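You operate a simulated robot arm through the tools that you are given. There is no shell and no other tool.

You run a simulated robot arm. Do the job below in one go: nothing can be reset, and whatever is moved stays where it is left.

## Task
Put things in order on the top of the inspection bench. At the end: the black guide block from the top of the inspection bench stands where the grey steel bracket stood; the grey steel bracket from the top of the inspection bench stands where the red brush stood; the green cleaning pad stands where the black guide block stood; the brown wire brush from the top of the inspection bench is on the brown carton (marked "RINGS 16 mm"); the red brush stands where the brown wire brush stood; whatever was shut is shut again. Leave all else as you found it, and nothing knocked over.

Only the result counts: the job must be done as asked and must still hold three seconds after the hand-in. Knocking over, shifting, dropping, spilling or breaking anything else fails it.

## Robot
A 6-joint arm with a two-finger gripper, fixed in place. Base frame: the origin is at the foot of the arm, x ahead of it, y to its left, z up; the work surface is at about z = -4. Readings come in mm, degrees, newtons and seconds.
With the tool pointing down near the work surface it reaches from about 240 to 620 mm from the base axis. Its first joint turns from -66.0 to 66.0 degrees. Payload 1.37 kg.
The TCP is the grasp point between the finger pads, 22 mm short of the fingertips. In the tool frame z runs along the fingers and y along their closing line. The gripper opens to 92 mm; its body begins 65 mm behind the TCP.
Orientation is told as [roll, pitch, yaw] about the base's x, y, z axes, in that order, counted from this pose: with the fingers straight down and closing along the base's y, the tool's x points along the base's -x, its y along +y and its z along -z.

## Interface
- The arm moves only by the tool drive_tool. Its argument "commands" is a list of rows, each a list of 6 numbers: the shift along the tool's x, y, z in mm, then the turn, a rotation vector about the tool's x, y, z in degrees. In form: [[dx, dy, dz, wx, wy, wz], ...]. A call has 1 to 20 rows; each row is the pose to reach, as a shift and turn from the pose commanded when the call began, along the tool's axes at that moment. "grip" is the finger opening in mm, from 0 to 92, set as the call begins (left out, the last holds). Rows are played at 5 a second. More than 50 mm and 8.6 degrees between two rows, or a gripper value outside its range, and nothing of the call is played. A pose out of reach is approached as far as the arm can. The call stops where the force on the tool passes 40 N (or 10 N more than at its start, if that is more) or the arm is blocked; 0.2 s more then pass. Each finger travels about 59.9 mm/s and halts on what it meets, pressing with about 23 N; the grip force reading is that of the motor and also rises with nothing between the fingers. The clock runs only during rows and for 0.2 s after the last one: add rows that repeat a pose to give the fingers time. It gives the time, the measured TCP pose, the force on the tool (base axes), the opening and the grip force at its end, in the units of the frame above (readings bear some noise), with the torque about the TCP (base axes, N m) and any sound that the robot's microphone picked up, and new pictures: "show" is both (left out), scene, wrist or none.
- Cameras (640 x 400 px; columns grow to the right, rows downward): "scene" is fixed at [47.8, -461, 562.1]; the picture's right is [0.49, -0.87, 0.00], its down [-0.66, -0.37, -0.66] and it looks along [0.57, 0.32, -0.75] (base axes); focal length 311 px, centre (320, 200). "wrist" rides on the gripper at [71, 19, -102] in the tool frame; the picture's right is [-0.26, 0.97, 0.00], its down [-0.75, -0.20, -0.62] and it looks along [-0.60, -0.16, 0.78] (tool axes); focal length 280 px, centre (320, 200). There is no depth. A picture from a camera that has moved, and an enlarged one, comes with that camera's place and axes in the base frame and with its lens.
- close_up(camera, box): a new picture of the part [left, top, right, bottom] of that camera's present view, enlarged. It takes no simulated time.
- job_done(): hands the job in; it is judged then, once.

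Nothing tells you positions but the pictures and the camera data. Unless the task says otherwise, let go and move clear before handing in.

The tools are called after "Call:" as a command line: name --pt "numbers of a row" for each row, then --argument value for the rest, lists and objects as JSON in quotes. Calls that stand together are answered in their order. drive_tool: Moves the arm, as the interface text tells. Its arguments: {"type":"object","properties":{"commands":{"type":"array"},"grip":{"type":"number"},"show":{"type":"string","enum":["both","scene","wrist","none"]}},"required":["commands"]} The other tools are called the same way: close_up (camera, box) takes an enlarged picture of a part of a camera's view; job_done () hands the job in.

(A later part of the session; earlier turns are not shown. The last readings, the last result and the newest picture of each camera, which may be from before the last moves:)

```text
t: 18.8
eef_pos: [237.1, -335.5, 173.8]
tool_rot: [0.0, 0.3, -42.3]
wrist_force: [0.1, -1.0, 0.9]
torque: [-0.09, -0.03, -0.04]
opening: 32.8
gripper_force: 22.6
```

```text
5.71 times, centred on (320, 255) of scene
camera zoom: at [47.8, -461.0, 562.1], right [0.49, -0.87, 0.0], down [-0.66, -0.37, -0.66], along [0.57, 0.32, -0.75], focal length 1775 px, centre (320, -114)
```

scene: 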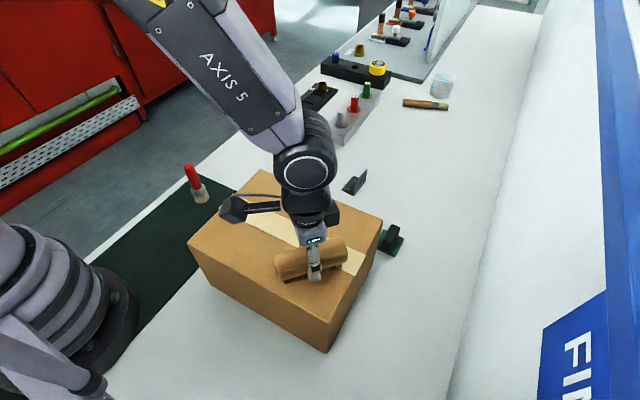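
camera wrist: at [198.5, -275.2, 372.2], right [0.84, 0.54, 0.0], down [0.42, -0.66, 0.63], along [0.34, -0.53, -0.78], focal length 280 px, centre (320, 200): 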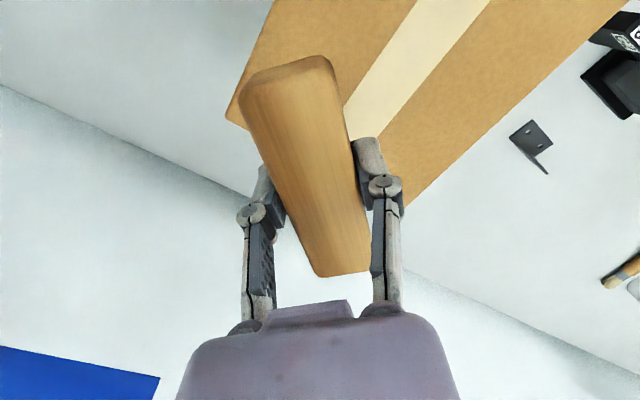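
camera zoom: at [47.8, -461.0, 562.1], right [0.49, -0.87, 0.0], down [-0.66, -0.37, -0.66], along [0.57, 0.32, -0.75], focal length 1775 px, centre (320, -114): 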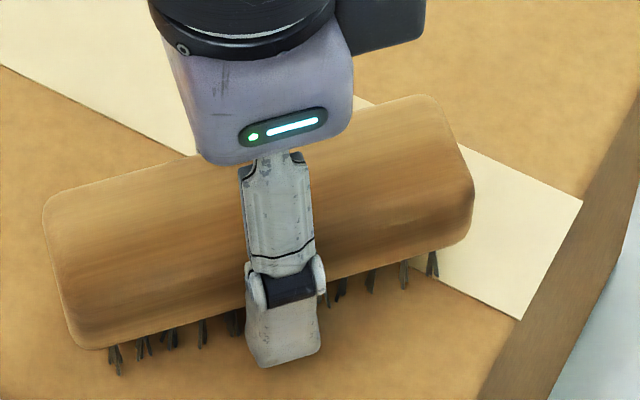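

The brush rests lightly on the carton, so I'll open the fingers.

Call:
drive_tool --pt "0 0 -1.5 0 0 0" --pt "0 0 -1.5 0 0 0" --pt "0 0 -1.5 0 0 0" --grip 75 --show "both"

```text
t: 19.6
eef_pos: [238.3, -337.8, 177.3]
tool_rot: [-0.1, 0.0, -42.4]
wrist_force: [-0.7, -0.4, -0.6]
torque: [-0.02, -0.02, 0.0]
opening: 74.8
gripper_force: 0.1
camera wrist: at [197.6, -274.2, 278.4], right [0.84, 0.54, 0.0], down [0.42, -0.66, 0.63], along [0.34, -0.53, -0.78], focal length 280 px, centre (320, 200)
```

scene: 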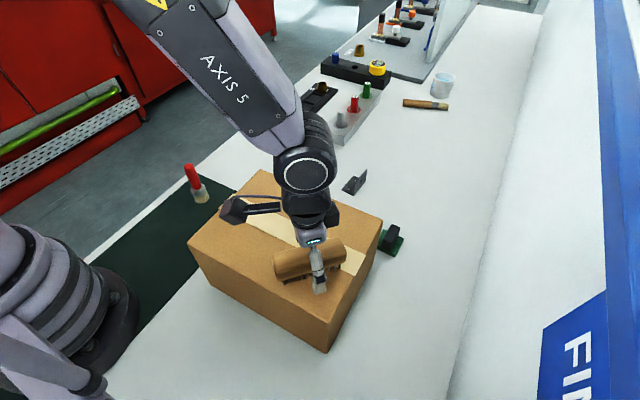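
wrist: 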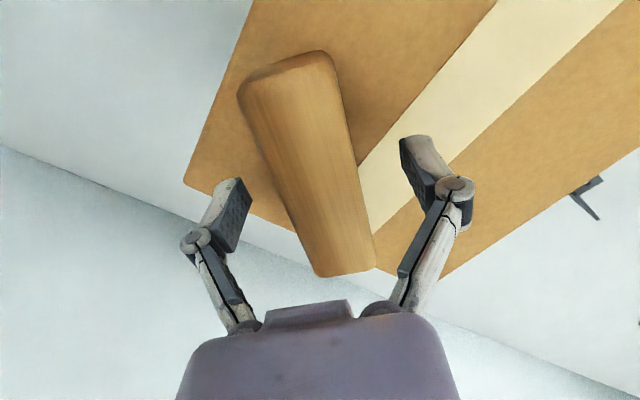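

The wire brush stands on the carton by itself. I'll rise clear and move over to the red brush near (342,31), returning the yaw to 0.

Call:
drive_tool --pt "0 0 -25 0 0 0" --pt "0 0 -60 0 0 0" --pt "0 0 -95 0 0 0" --pt "0 0 -113 0 0 0" --pt "12 24 -113 0 0 -3" --pt "27 54 -113 0 0 -7" --pt "42 84 -113 0 0 -11" --pt "57 114 -113 0 0 -15" --pt "72 144 -113 0 0 -19" --pt "87 174 -113 0 0 -23" --pt "102 204 -113 0 0 -27" --pt "117 234 -113 0 0 -31" --pt "132 264 -113 0 0 -35" --pt "147 294 -113 0 0 -39" --pt "160 322 -113 0 0 -42.3" --pt "171.4 343 -113 0 0 -42.3" --pt "171.4 343 -113 0 0 -42.3" --grip 92 --show "both"

```text
t: 23.2
eef_pos: [341.6, 32.8, 288.7]
tool_rot: [-0.1, 0.0, -0.1]
wrist_force: [0.7, 0.1, 0.7]
torque: [-0.02, 0.01, 0.01]
opening: 91.9
gripper_force: 0.0
camera wrist: at [270.5, 52.7, 391.4], right [0.26, 0.96, 0.0], down [0.75, -0.2, 0.62], along [0.6, -0.17, -0.78], focal length 280 px, centre (320, 200)
```

scene: 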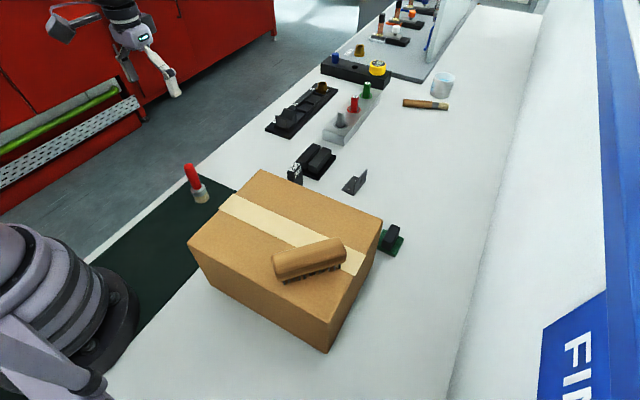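
wrist: 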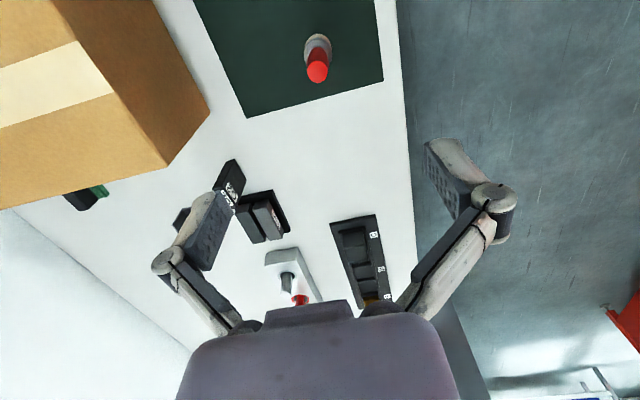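

Call:
close_up --camera "wrist" --box '[280, 20, 360, 100]'

Call:
close_up --camera "scene" --box '[170, 150, 234, 214]'

Call:
close_up --camera "scene" --box '[260, 220, 380, 300]'

```text
5.00 times, centred on (320, 60) of wrist
camera zoom: at [270.5, 52.7, 391.4], right [0.26, 0.96, 0.0], down [0.75, -0.2, 0.62], along [0.6, -0.17, -0.78], focal length 1402 px, centre (320, 900)
```

zoom: 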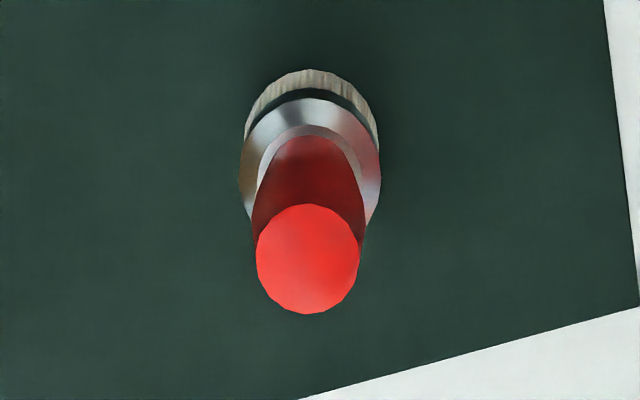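

```text
6.25 times, centred on (202, 182) of scene
camera zoom: at [47.8, -461.0, 562.1], right [0.49, -0.87, 0.0], down [-0.66, -0.37, -0.66], along [0.57, 0.32, -0.75], focal length 1941 px, centre (1058, 312)
```

zoom: 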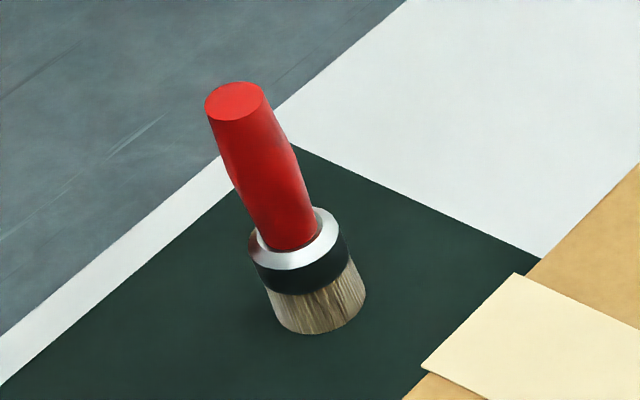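

```text
5.00 times, centred on (320, 260) of scene
camera zoom: at [47.8, -461.0, 562.1], right [0.49, -0.87, 0.0], down [-0.66, -0.37, -0.66], along [0.57, 0.32, -0.75], focal length 1553 px, centre (320, -100)
```

zoom: 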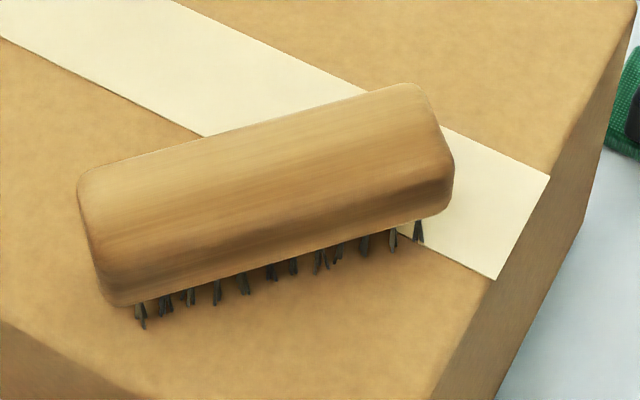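

The red brush stands upright near (337,32) with its handle top at about z 108–115. I'll shift slightly and lower partway to check alignment.

Call:
drive_tool --pt "2 0 30 0 0 0" --pt "4 0 65 0 0 0" --pt "4 0 100 0 0 0" --pt "4 0 125 0 0 0" --pt "4 0 125 0 0 0" --show "wrist"

Call:
close_up --camera "wrist" --box '[240, 20, 400, 120]'

Call:
close_up --camera "scene" --box '[140, 90, 268, 214]'

```text
t: 24.4
eef_pos: [338.6, 30.8, 163.2]
tool_rot: [-0.1, -0.1, 0.0]
wrist_force: [0.1, 0.1, -1.0]
torque: [0.01, 0.01, 0.0]
opening: 91.9
gripper_force: 0.0
camera wrist: at [267.5, 51.0, 265.8], right [0.26, 0.96, 0.0], down [0.75, -0.2, 0.62], along [0.6, -0.17, -0.78], focal length 280 px, centre (320, 200)
```

wrist: 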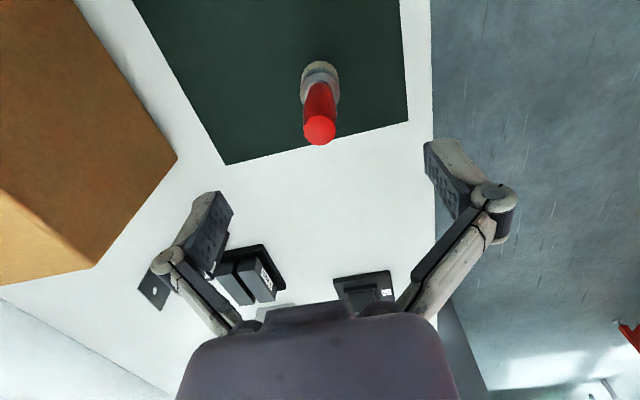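

```text
4.00 times, centred on (320, 70) of wrist
camera zoom: at [267.5, 51.0, 265.8], right [0.26, 0.96, 0.0], down [0.75, -0.2, 0.62], along [0.6, -0.17, -0.78], focal length 1122 px, centre (320, 720)
```

zoom: 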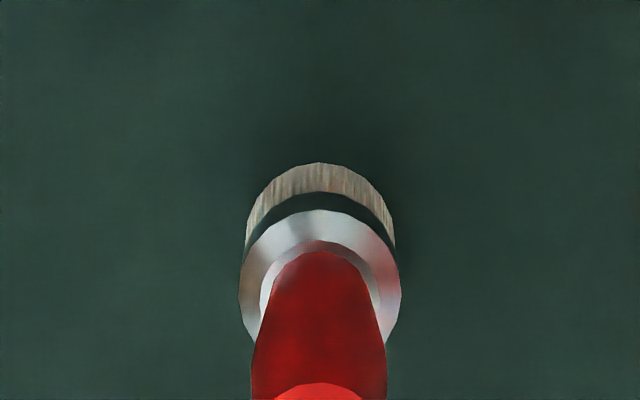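

```text
3.23 times, centred on (204, 152) of scene
camera zoom: at [47.8, -461.0, 562.1], right [0.49, -0.87, 0.0], down [-0.66, -0.37, -0.66], along [0.57, 0.32, -0.75], focal length 1002 px, centre (694, 355)
```

zoom: 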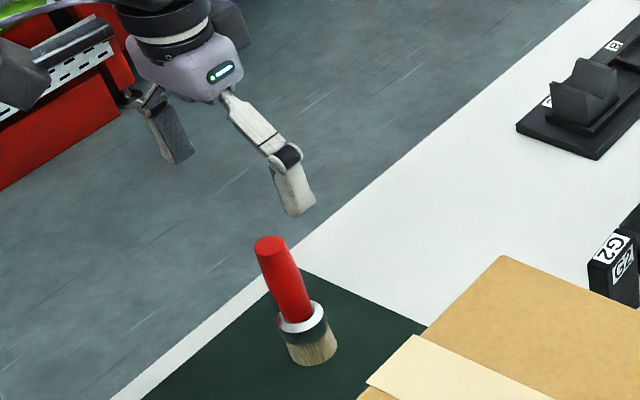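

The TCP is centred over the handle: base at (338,32), top at z ≈106. I'll descend to handle height, about z 82.

Call:
drive_tool --pt "0 1 20 0 0 0" --pt "0 1 40 0 0 0" --pt "0 1 60 0 0 0" --pt "0 1 75 0 0 0" --pt "0 1 81 0 0 0" --pt "0 1 81 0 0 0" --show "both"

Call:
close_up --camera "scene" --box '[140, 120, 268, 214]'

```text
t: 25.8
eef_pos: [338.0, 30.8, 82.9]
tool_rot: [-0.1, 0.0, 0.1]
wrist_force: [0.2, 0.5, 0.3]
torque: [0.06, -0.01, 0.0]
opening: 92.0
gripper_force: 0.0
camera wrist: at [266.6, 51.4, 184.6], right [0.26, 0.96, 0.0], down [0.75, -0.2, 0.62], along [0.6, -0.17, -0.78], focal length 280 px, centre (320, 200)
```

scene: 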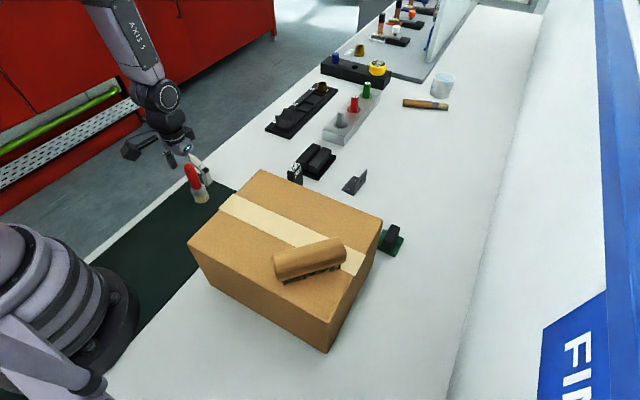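
wrist: 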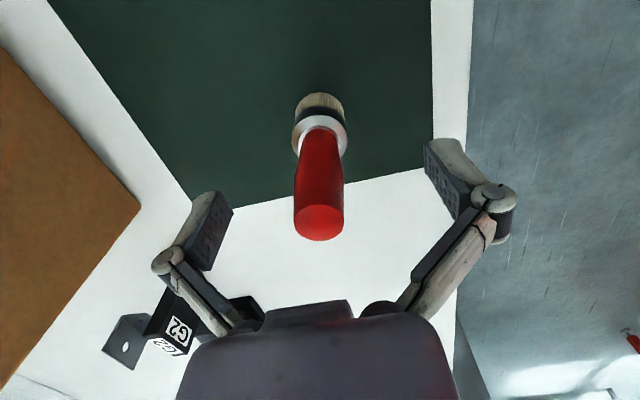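

```text
4.26 times, centred on (204, 167) of scene
camera zoom: at [47.8, -461.0, 562.1], right [0.49, -0.87, 0.0], down [-0.66, -0.37, -0.66], along [0.57, 0.32, -0.75], focal length 1322 px, centre (814, 340)
```

zoom: 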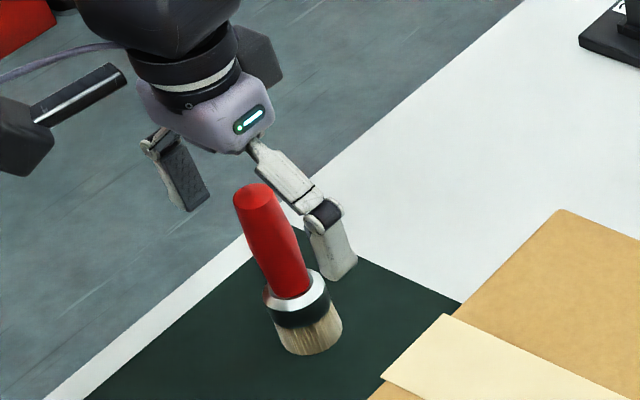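

The handle is centred between the fingers, so I'll close on it.

Call:
drive_tool --pt "0 0 0 0 0 0" --pt "0 0 0 0 0 0" --pt "0 0 0 0 0 0" --pt "0 0 0 0 0 0" --pt "0 0 0 0 0 0" --pt "0 0 0 0 0 0" --grip 5 --show "both"

Call:
close_up --camera "scene" --box '[140, 120, 268, 214]'

```text
t: 27.2
eef_pos: [337.7, 31.4, 82.5]
tool_rot: [-0.1, 0.1, 0.0]
wrist_force: [-0.2, -2.0, 4.9]
torque: [0.0, 0.01, 0.0]
opening: 21.9
gripper_force: 22.6
camera wrist: at [266.7, 51.4, 184.9], right [0.26, 0.96, 0.0], down [0.75, -0.2, 0.63], along [0.6, -0.17, -0.78], focal length 280 px, centre (320, 200)
```

scene: 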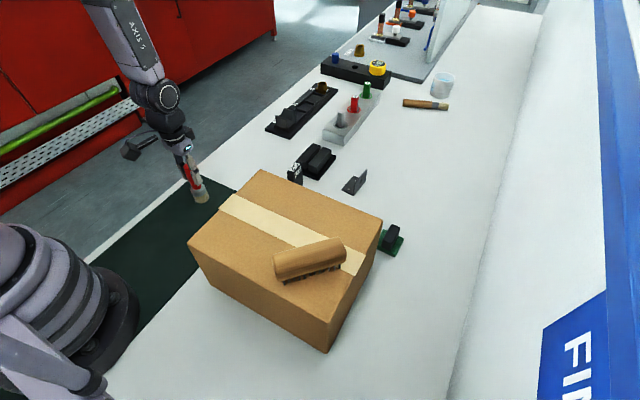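
wrist: 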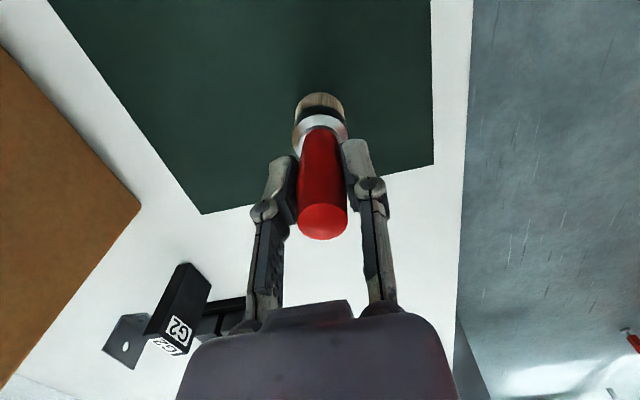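

```text
4.26 times, centred on (204, 167) of scene
camera zoom: at [47.8, -461.0, 562.1], right [0.49, -0.87, 0.0], down [-0.66, -0.37, -0.66], along [0.57, 0.32, -0.75], focal length 1322 px, centre (814, 340)
```

zoom: 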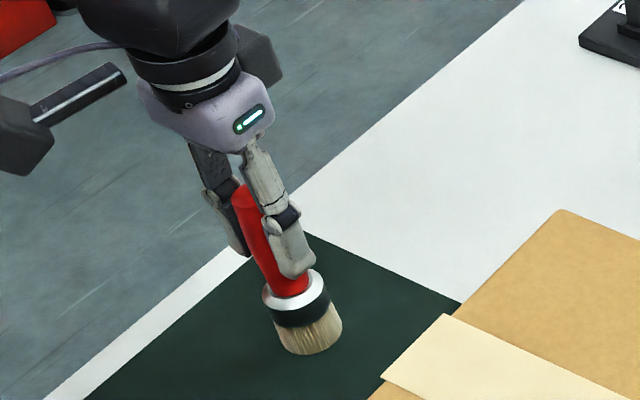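

The brush handle is gripped (opening 21.9). I'll lift it and carry it over the wire brush's old place at (482,23).

Call:
drive_tool --pt "0 0 -5 0 0 0" --pt "0 0 -15 0 0 0" --pt "0 0 -35 0 0 0" --pt "0 0 -60 0 0 0" --pt "0 0 -85 0 0 0" --pt "-10 0 -100 0 0 0" --pt "-30 -2 -100 0 0 0" --pt "-55 -3 -100 0 0 0" --pt "-80 -5 -100 0 0 0" --pt "-105 -6 -100 0 0 0" --pt "-128 -8 -100 0 0 0" --pt "-140 -8 -100 0 0 0" --pt "-144 -8 -100 0 0 0" --pt "-144 -8 -100 0 0 0" --show "both"

```text
t: 30.2
eef_pos: [482.4, 25.1, 184.6]
tool_rot: [-0.1, 0.0, 0.0]
wrist_force: [0.3, -0.5, -1.6]
torque: [0.01, -0.02, -0.03]
opening: 22.1
gripper_force: 22.5
camera wrist: at [411.7, 45.5, 284.9], right [0.26, 0.96, 0.0], down [0.75, -0.2, 0.62], along [0.6, -0.17, -0.78], focal length 280 px, centre (320, 200)
```

scene: 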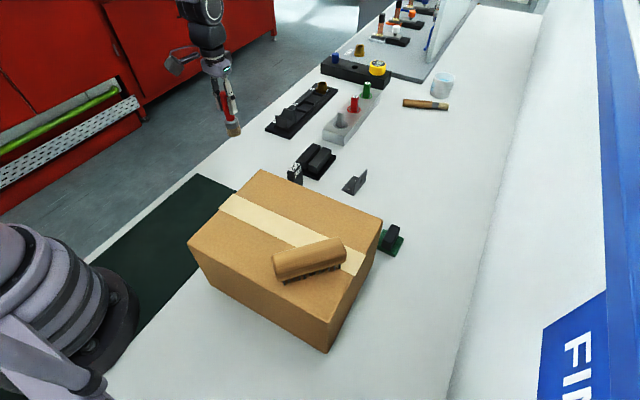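
wrist: 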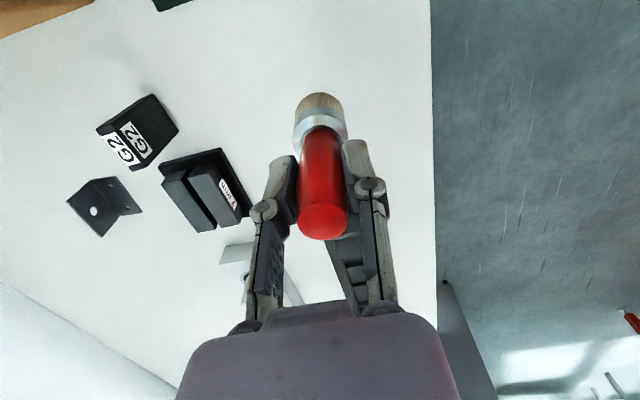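

It is above the target. I'll lower to a few mm above the bench.

Call:
drive_tool --pt "0 0 20 0 0 0" --pt "0 0 45 0 0 0" --pt "0 0 70 0 0 0" --pt "0 0 85 0 0 0" --pt "0 0 94 0 0 0" --pt "0 0 96 0 0 0" --pt "0 0 96 0 0 0" --show "scene"

Call:
close_up --camera "scene" --box '[190, 90, 300, 180]'

```text
t: 31.8
eef_pos: [483.7, 23.8, 86.7]
tool_rot: [0.0, 0.0, -0.1]
wrist_force: [0.3, -0.4, -0.9]
torque: [0.0, -0.01, -0.03]
opening: 21.9
gripper_force: 23.2
```

scene: 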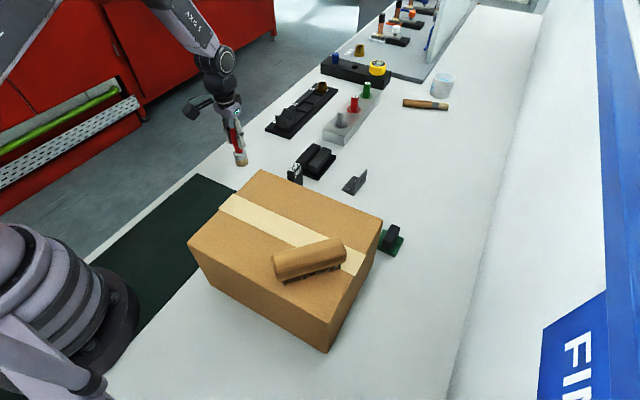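

```text
4.44 times, centred on (245, 135) of scene
camera zoom: at [47.8, -461.0, 562.1], right [0.49, -0.87, 0.0], down [-0.66, -0.37, -0.66], along [0.57, 0.32, -0.75], focal length 1380 px, centre (653, 489)
```

zoom: 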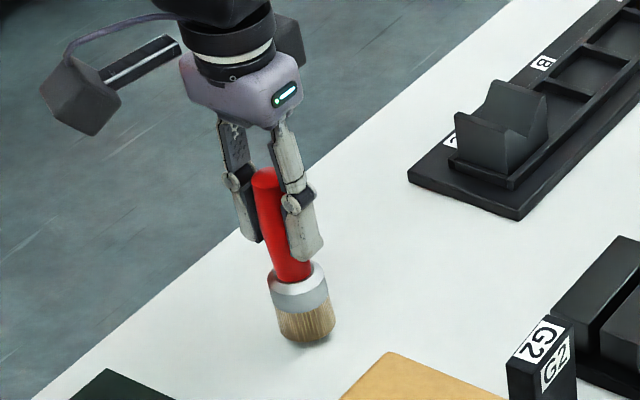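

It's a few mm above the bench. I'll descend in 1 mm steps to contact.

Call:
drive_tool --pt "0 0 1 0 0 0" --pt "0 0 2 0 0 0" --pt "0 0 3 0 0 0" --pt "0 0 4 0 0 0" --pt "0 0 4 0 0 0" --show "none"

```text
t: 33.0
eef_pos: [482.3, 24.6, 81.8]
tool_rot: [-0.1, 0.1, -0.1]
wrist_force: [-0.3, -0.4, -0.2]
torque: [0.03, 0.03, 0.0]
opening: 21.8
gripper_force: 22.4
```

Call:
drive_tool --pt "0 0 0.7 0 0 0" --pt "0 0 1.4 0 0 0" --pt "0 0 1.4 0 0 0" --show "none"

```text
t: 33.8
eef_pos: [480.8, 24.6, 82.0]
tool_rot: [0.0, 0.1, 0.0]
wrist_force: [-0.1, 0.3, -1.3]
torque: [-0.01, -0.01, 0.01]
opening: 22.0
gripper_force: 22.7
```

No contact yet, so I'll go a bit lower.

Call:
drive_tool --pt "0 0 0.7 0 0 0" --pt "0 0 1.4 0 0 0" --pt "0 0 1.4 0 0 0" --show "none"

Call:
close_up --camera "scene" --box '[220, 130, 260, 180]'

```text
t: 34.6
eef_pos: [482.1, 23.2, 81.4]
tool_rot: [-0.1, 0.0, 0.0]
wrist_force: [-0.3, -0.1, -1.3]
torque: [0.0, -0.01, 0.0]
opening: 22.1
gripper_force: 23.1
```

```text
8.00 times, centred on (240, 155) of scene
camera zoom: at [47.8, -461.0, 562.1], right [0.49, -0.87, 0.0], down [-0.66, -0.37, -0.66], along [0.57, 0.32, -0.75], focal length 2485 px, centre (960, 560)
```

zoom: 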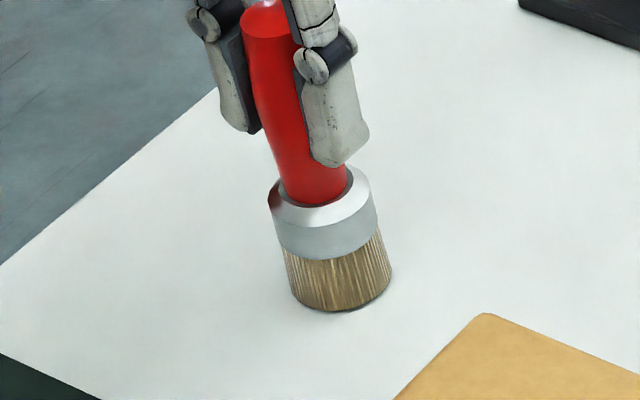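

Call:
drive_tool --pt "0 0 0.7 0 0 0" --pt "0 0 1.4 0 0 0" --pt "0 0 1.4 0 0 0" --show "none"

```text
t: 35.4
eef_pos: [481.8, 24.2, 77.9]
tool_rot: [-0.1, 0.0, 0.0]
wrist_force: [0.7, -0.3, 0.2]
torque: [-0.01, -0.03, 0.0]
opening: 21.8
gripper_force: 23.4
```

Call:
drive_tool --pt "0 0 0.7 0 0 0" --pt "0 0 1.4 0 0 0" --pt "0 0 1.4 0 0 0" --show "none"

```text
t: 36.2
eef_pos: [482.3, 23.8, 78.5]
tool_rot: [0.0, -0.1, 0.0]
wrist_force: [-4.8, -4.3, 19.3]
torque: [-0.08, 0.14, -0.01]
opening: 22.0
gripper_force: 23.0
```

That's contact. I'll ease up slightly and then open.

Call:
drive_tool --pt "0 0 -0.6 0 0 0" --pt "0 0 -0.9 0 0 0" --pt "0 0 -0.9 0 0 0" --show "none"

```text
t: 37.0
eef_pos: [482.9, 24.4, 78.2]
tool_rot: [-0.1, 0.0, 0.0]
wrist_force: [1.8, -3.4, 8.1]
torque: [-0.13, -0.18, -0.02]
opening: 22.1
gripper_force: 22.7
```

Call:
drive_tool --pt "0 0 -0.5 0 0 0" --pt "0 0 -0.5 0 0 0" --show "none"

```text
t: 37.6
eef_pos: [481.8, 24.1, 78.5]
tool_rot: [-0.1, 0.1, 0.0]
wrist_force: [0.0, -0.1, 0.7]
torque: [0.07, -0.07, 0.0]
opening: 21.9
gripper_force: 22.7
```

The contact is now light, so I'll release.

Call:
drive_tool --pt "0 0 0 0 0 0" --pt "0 0 0 0 0 0" --pt "0 0 0 0 0 0" --pt "0 0 0 0 0 0" --pt "0 0 0 0 0 0" --grip 92 --show "both"

Call:
close_up --camera "scene" --box '[190, 90, 300, 180]'

```text
t: 38.8
eef_pos: [483.5, 25.0, 80.1]
tool_rot: [0.0, 0.0, 0.0]
wrist_force: [0.0, -0.3, -0.2]
torque: [0.05, 0.01, 0.02]
opening: 92.0
gripper_force: 0.0
camera wrist: at [411.2, 44.5, 181.0], right [0.26, 0.96, 0.0], down [0.75, -0.2, 0.62], along [0.6, -0.17, -0.78], focal length 280 px, centre (320, 200)
```

scene: 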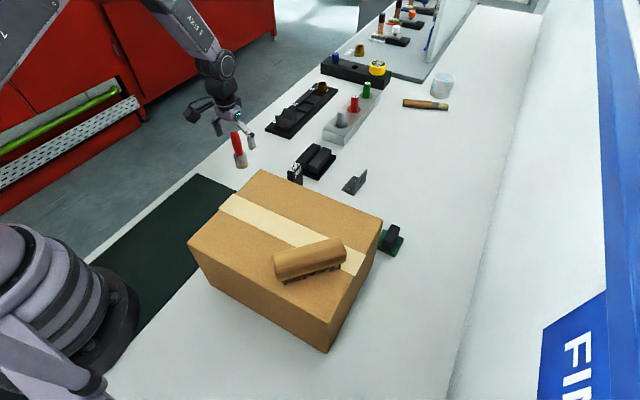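
wrist: 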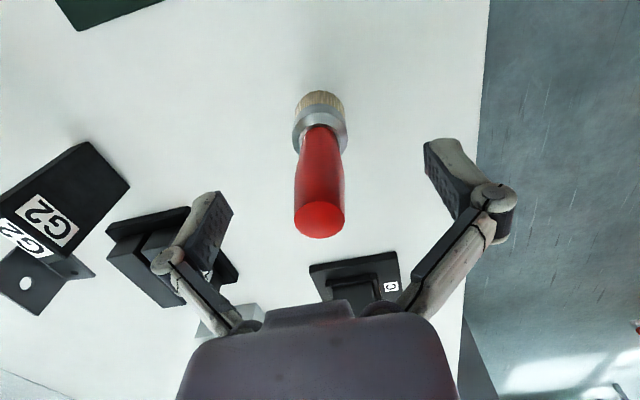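

```text
4.44 times, centred on (245, 135) of scene
camera zoom: at [47.8, -461.0, 562.1], right [0.49, -0.87, 0.0], down [-0.66, -0.37, -0.66], along [0.57, 0.32, -0.75], focal length 1380 px, centre (653, 489)
```

zoom: 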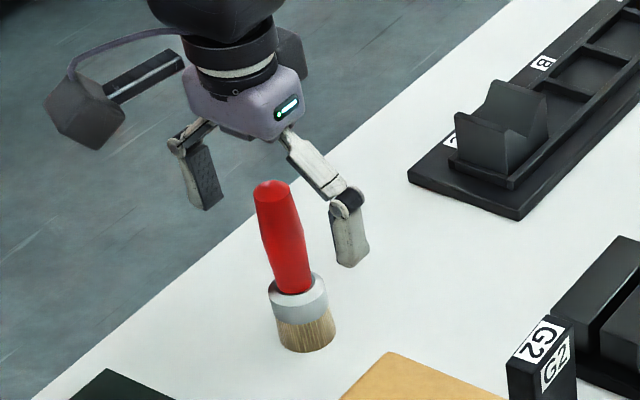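

The red brush stands alone at the wire brush's old place. I'll rise and move over toward the bracket near (559,−268) to look at it.

Call:
drive_tool --pt "0 0 -25 0 0 0" --pt "0 0 -60 0 0 0" --pt "0 0 -95 0 0 0" --pt "0 0 -130 0 0 0" --pt "0 0 -150 0 0 0" --pt "-4 -30 -150 0 0 0" --pt "-8 -65 -150 0 0 0" --pt "-12 -100 -150 0 0 0" --pt "-16 -135 -150 0 0 0" --pt "-20 -170 -150 0 0 0" --pt "-24 -205 -150 0 0 0" --pt "-28 -240 -150 0 0 0" --pt "-34 -275 -150 0 0 0" --pt "-38 -295 -150 0 0 0" --pt "-38 -295 -150 0 0 0" --show "both"

```text
t: 42.0
eef_pos: [519.7, -271.8, 228.4]
tool_rot: [-0.1, 0.1, 0.0]
wrist_force: [-1.1, -0.4, 0.3]
torque: [-0.02, -0.01, 0.01]
opening: 92.1
gripper_force: 0.1
camera wrist: at [448.9, -251.7, 330.0], right [0.26, 0.96, 0.0], down [0.75, -0.2, 0.62], along [0.6, -0.16, -0.78], focal length 280 px, centre (320, 200)
```

scene: 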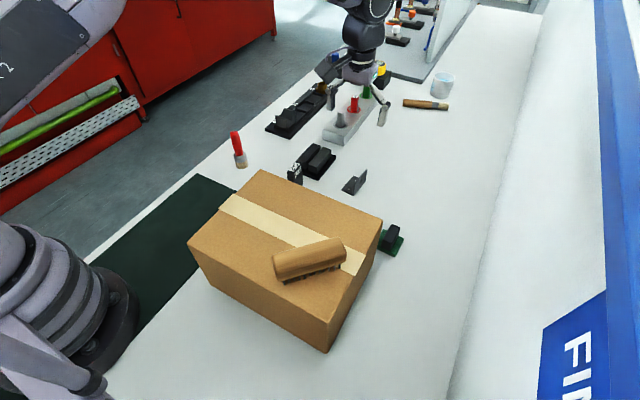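
wrist: 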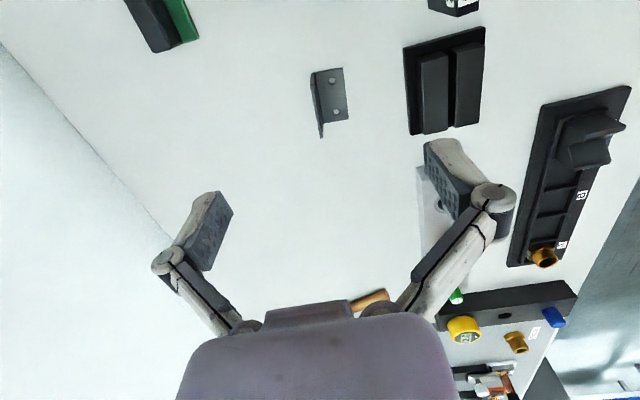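

Call:
close_up --camera "wrist" --box '[280, 50, 376, 150]'

Call:
close_up --camera "scene" --box '[320, 160, 400, 210]'

Call:
close_up --camera "wrist" --box '[110, 0, 270, 100]'

```text
4.00 times, centred on (328, 100) of wrist
camera zoom: at [448.9, -251.7, 330.0], right [0.26, 0.96, 0.0], down [0.75, -0.2, 0.62], along [0.6, -0.16, -0.78], focal length 1122 px, centre (288, 600)
```

zoom: 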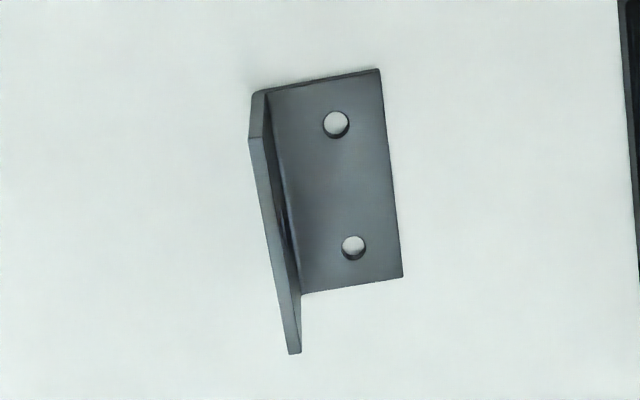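

```text
8.00 times, centred on (360, 185) of scene
camera zoom: at [47.8, -461.0, 562.1], right [0.49, -0.87, 0.0], down [-0.66, -0.37, -0.66], along [0.57, 0.32, -0.75], focal length 2485 px, centre (0, 320)
```

zoom: 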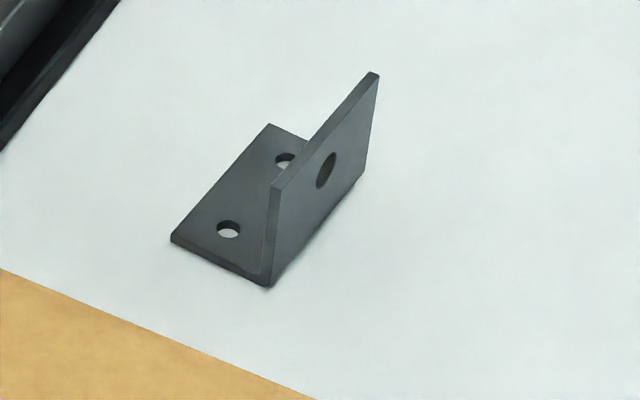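

```text
4.00 times, centred on (190, 50) of wrist
camera zoom: at [448.9, -251.7, 330.0], right [0.26, 0.96, 0.0], down [0.75, -0.2, 0.62], along [0.6, -0.16, -0.78], focal length 1122 px, centre (840, 800)
```

zoom: 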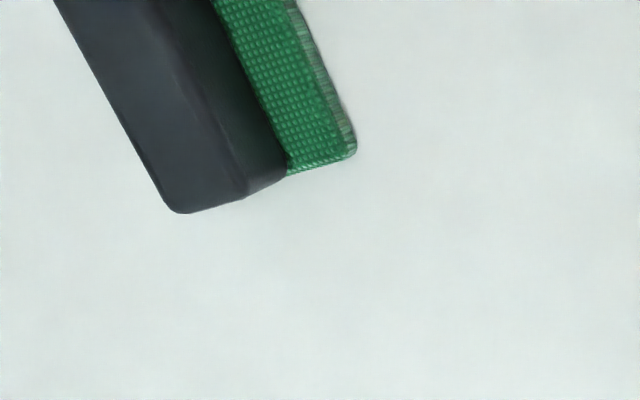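

The bracket spans x 529–590 and y −249 to −287, yawed about −5°. Its vertical plate runs along x at y≈−284, up to z≈43. I'll align the fingers across that plate and lower partway.

Call:
drive_tool --pt "-13 -6 20 0 0 2.5" --pt "-26.3 -11.2 45 0 0 5" --pt "-26.3 -11.2 75 0 0 5" --pt "-26.3 -11.2 105 0 0 5" --pt "-26.3 -11.2 125 0 0 5" --pt "-26.3 -11.2 125 0 0 5" --show "both"

Call:
close_up --camera "wrist" --box '[240, 60, 400, 200]'

Call:
close_up --camera "scene" --box '[310, 90, 420, 200]'

```text
t: 43.4
eef_pos: [546.6, -282.9, 105.4]
tool_rot: [0.0, 0.1, -5.0]
wrist_force: [-0.2, -0.3, -0.2]
torque: [-0.01, -0.01, 0.02]
opening: 92.0
gripper_force: 0.1
camera wrist: at [477.2, -256.1, 206.9], right [0.35, 0.94, 0.0], down [0.73, -0.27, 0.63], along [0.59, -0.22, -0.78], focal length 280 px, centre (320, 200)
```

scene: 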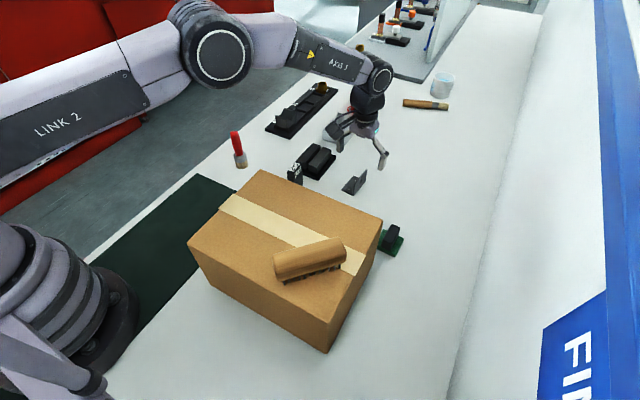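
wrist: 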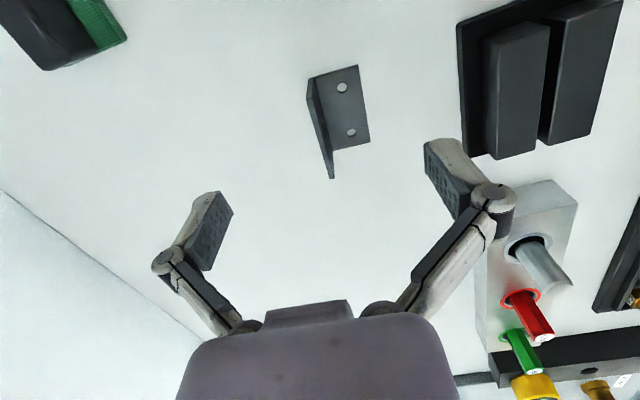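

```text
2.86 times, centred on (320, 130) of wrist
camera zoom: at [477.2, -256.1, 206.9], right [0.35, 0.94, 0.0], down [0.73, -0.27, 0.63], along [0.59, -0.22, -0.78], focal length 801 px, centre (320, 400)
```

zoom: 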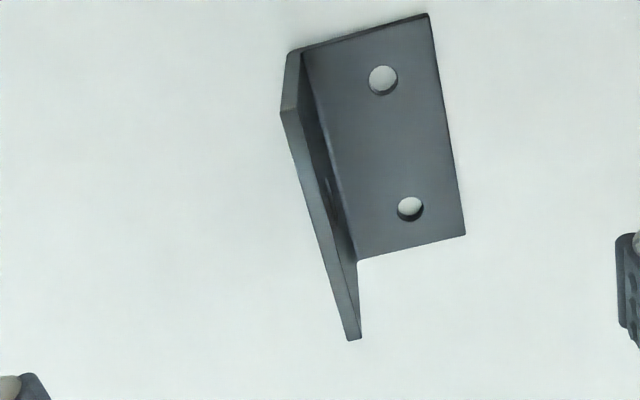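

```text
3.64 times, centred on (365, 145) of scene
camera zoom: at [47.8, -461.0, 562.1], right [0.49, -0.87, 0.0], down [-0.66, -0.37, -0.66], along [0.57, 0.32, -0.75], focal length 1129 px, centre (156, 400)
```

zoom: 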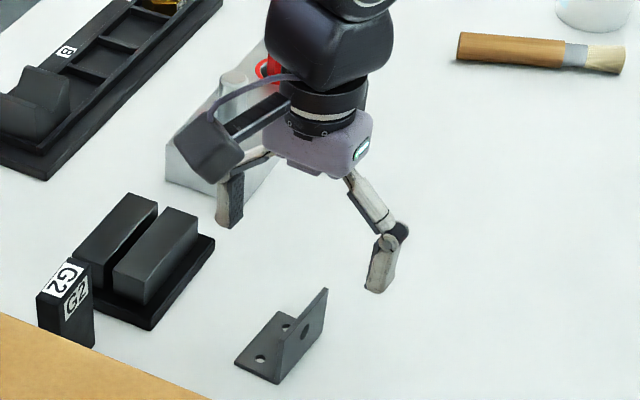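

The plate's line matches the tool direction and lies within 2 mm of centre. I'll narrow the opening to 60 and descend so that the tips stay just above the flange.

Call:
drive_tool --pt "0 -1 15 0 0 0" --pt "0 -1 35 0 0 0" --pt "0 -1 52 0 0 0" --pt "0 -1 66 0 0 0" --pt "0 -1 74 0 0 0" --pt "0 -1 77 0 0 0" --pt "0 -1 77 0 0 0" --grip 60 --show "both"

Call:
close_up --camera "scene" --box '[310, 120, 420, 210]'

Call:
close_up --camera "wrist" --box '[220, 60, 440, 260]'

```text
t: 45.0
eef_pos: [546.3, -283.0, 27.6]
tool_rot: [-0.2, 0.0, -5.0]
wrist_force: [0.3, 0.9, -0.2]
torque: [0.01, 0.02, 0.0]
opening: 59.9
gripper_force: 0.1
camera wrist: at [477.0, -256.8, 129.2], right [0.35, 0.94, 0.0], down [0.73, -0.27, 0.63], along [0.59, -0.22, -0.78], focal length 280 px, centre (320, 200)
```

scene: 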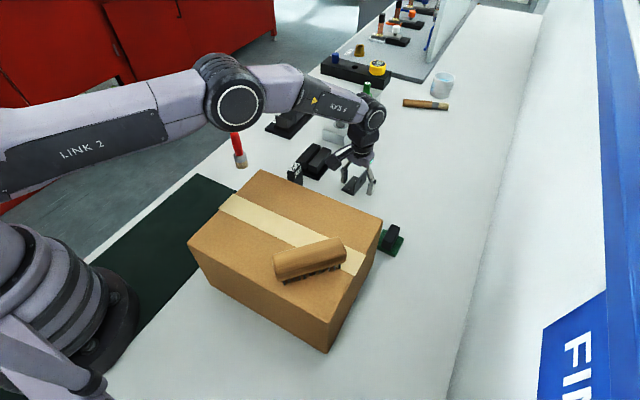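
wrist: 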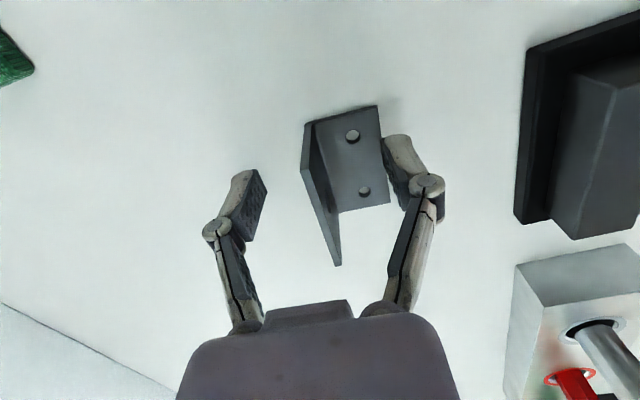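

```text
4.44 times, centred on (365, 165) of scene
camera zoom: at [47.8, -461.0, 562.1], right [0.49, -0.87, 0.0], down [-0.66, -0.37, -0.66], along [0.57, 0.32, -0.75], focal length 1380 px, centre (120, 356)
```

zoom: 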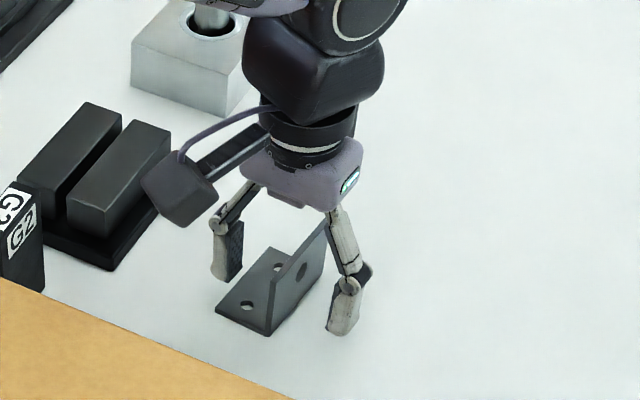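

```text
2.00 times, centred on (330, 160) of wrist
camera zoom: at [477.0, -256.8, 129.2], right [0.35, 0.94, 0.0], down [0.73, -0.27, 0.63], along [0.59, -0.22, -0.78], focal length 561 px, centre (300, 280)
```

zoom: 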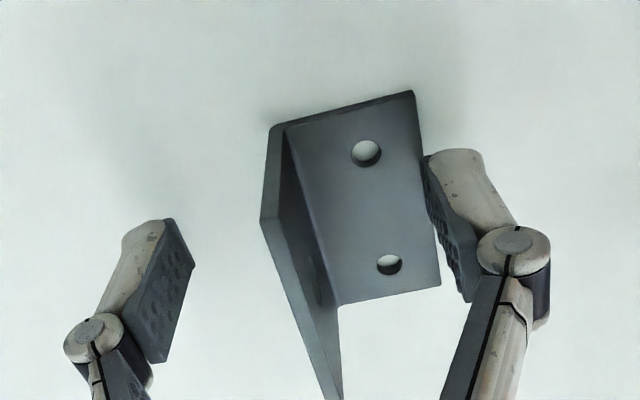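

The plate sits between the fingers with the tips just above the flange. Because the tips can swing down a little as they close, I'll raise 5 mm first and then close.

Call:
drive_tool --pt "0 0 -3 0 0 0" --pt "0 0 -5 0 0 0" --pt "0 0 -5 0 0 0" --show "none"

Call:
drive_tool --pt "0 0 0 0 0 0" --pt "0 0 0 0 0 0" --pt "0 0 0 0 0 0" --pt "0 0 0 0 0 0" --pt "0 0 0 0 0 0" --grip 0 --show "both"

Call:
close_up --camera "scene" --box '[310, 120, 420, 210]'

Call:
close_up --camera "wrist" --box '[220, 60, 440, 260]'

```text
t: 45.8
eef_pos: [546.8, -282.7, 31.4]
tool_rot: [-0.1, 0.1, -4.9]
wrist_force: [0.3, -0.1, -0.4]
torque: [-0.03, -0.01, 0.01]
opening: 60.1
gripper_force: 0.1
```

```text
t: 47.0
eef_pos: [546.3, -282.5, 31.7]
tool_rot: [-0.1, 0.0, -5.0]
wrist_force: [0.2, 0.2, 0.8]
torque: [0.01, -0.02, -0.02]
opening: 5.9
gripper_force: 22.8
camera wrist: at [476.8, -256.1, 134.3], right [0.35, 0.94, 0.0], down [0.73, -0.27, 0.62], along [0.59, -0.22, -0.78], focal length 280 px, centre (320, 200)
```

scene: 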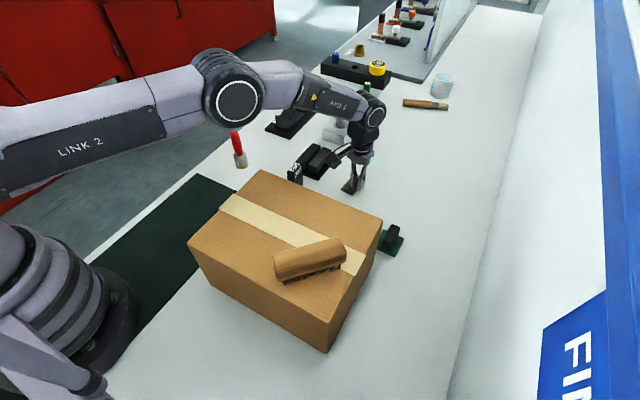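
wrist: 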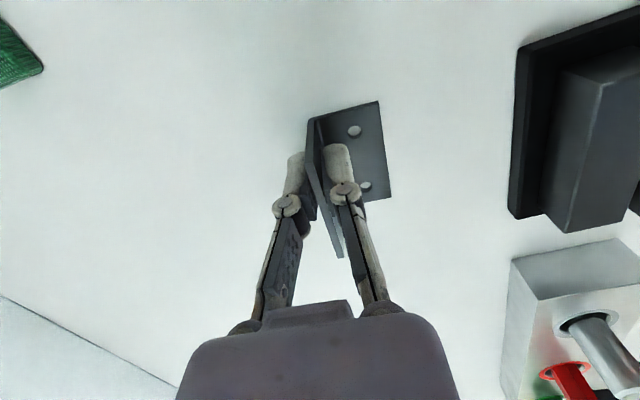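

```text
4.44 times, centred on (365, 165) of scene
camera zoom: at [47.8, -461.0, 562.1], right [0.49, -0.87, 0.0], down [-0.66, -0.37, -0.66], along [0.57, 0.32, -0.75], focal length 1380 px, centre (120, 356)
```

zoom: 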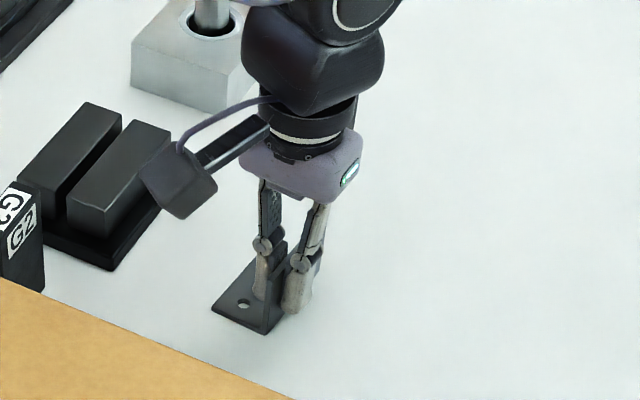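

```text
2.00 times, centred on (330, 160) of wrist
camera zoom: at [476.8, -256.1, 134.3], right [0.35, 0.94, 0.0], down [0.73, -0.27, 0.62], along [0.59, -0.22, -0.78], focal length 561 px, centre (300, 280)
```

zoom: 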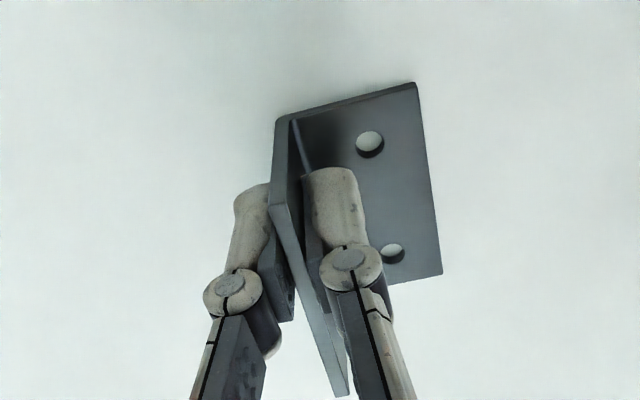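

The bracket is gripped at its plate without shifting (opening 5.9). I'll lift it carefully.

Call:
drive_tool --pt "0 0 -4 0 0 0" --pt "0 0 -12 0 0 0" --pt "0 0 -30 0 0 0" --pt "0 0 -55 0 0 0" --pt "0 0 -85 0 0 0" --pt "5 0 -115 0 0 0" --pt "15 5 -145 0 0 0" --pt "30 15 -168 0 0 0" --pt "30 15 -168 0 0 0" --show "both"

```text
t: 49.0
eef_pos: [516.4, -266.5, 200.2]
tool_rot: [-0.1, -0.1, -5.0]
wrist_force: [0.8, -0.8, -1.5]
torque: [-0.04, 0.03, 0.0]
opening: 5.9
gripper_force: 23.2
camera wrist: at [446.7, -240.6, 301.9], right [0.35, 0.94, 0.0], down [0.73, -0.27, 0.63], along [0.59, -0.22, -0.78], focal length 280 px, centre (320, 200)
```

scene: 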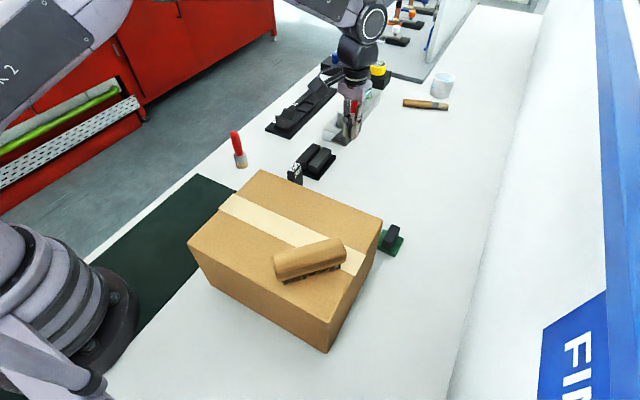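
wrist: 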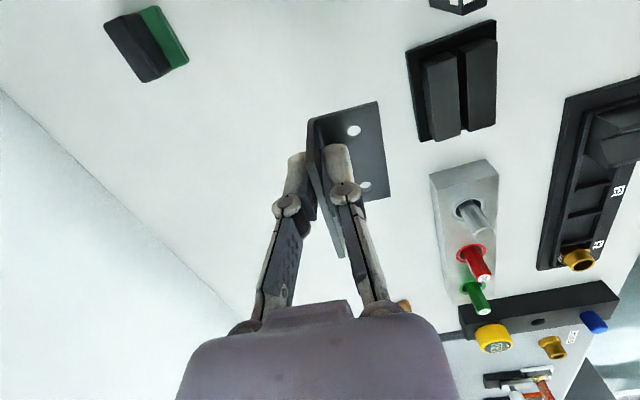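

The bracket is steady in the grip. I'll carry it to the red brush's old spot, which puts the TCP at about (325,16).

Call:
drive_tool --pt "10 12 0 0 0 0" --pt "25 31 0 0 0 0" --pt "43 52 0 0 0 0" --pt "61 74 0 0 0 0" --pt "79 96 0 0 0 0" --pt "97 118 0 0 0 0" --pt "115 140 0 0 0 0" --pt "133 162 0 0 0 0" --pt "151 184 0 0 0 0" --pt "169 206 0 0 0 0" --pt "187 228 0 0 0 0" --pt "203 247 0 0 0 0" --pt "213 259 0 0 0 0" --pt "216.7 263.3 0 0 0 0" --pt "216.7 263.3 0 0 0 0" --show "both"

```text
t: 52.2
eef_pos: [324.5, 15.9, 199.9]
tool_rot: [-0.1, 0.0, -5.0]
wrist_force: [0.3, -0.1, -0.7]
torque: [0.0, 0.01, 0.01]
opening: 6.0
gripper_force: 23.6
camera wrist: at [255.3, 42.5, 301.4], right [0.35, 0.94, 0.0], down [0.73, -0.27, 0.63], along [0.59, -0.22, -0.78], focal length 280 px, centre (320, 200)
```

scene: 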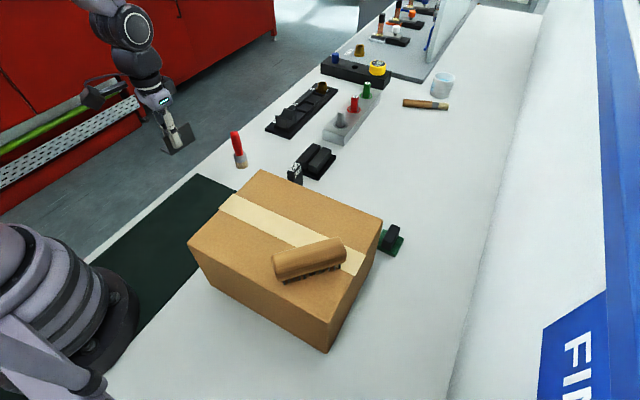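
wrist: 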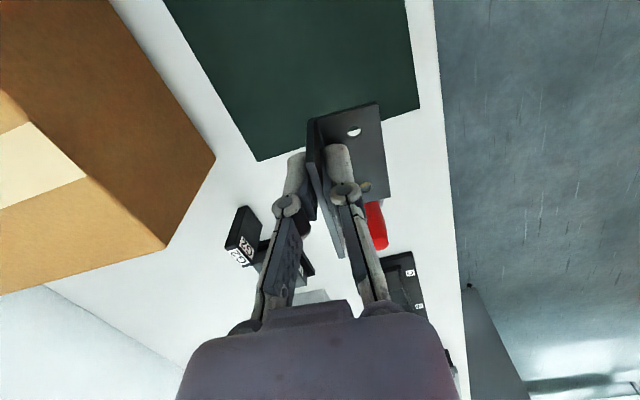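

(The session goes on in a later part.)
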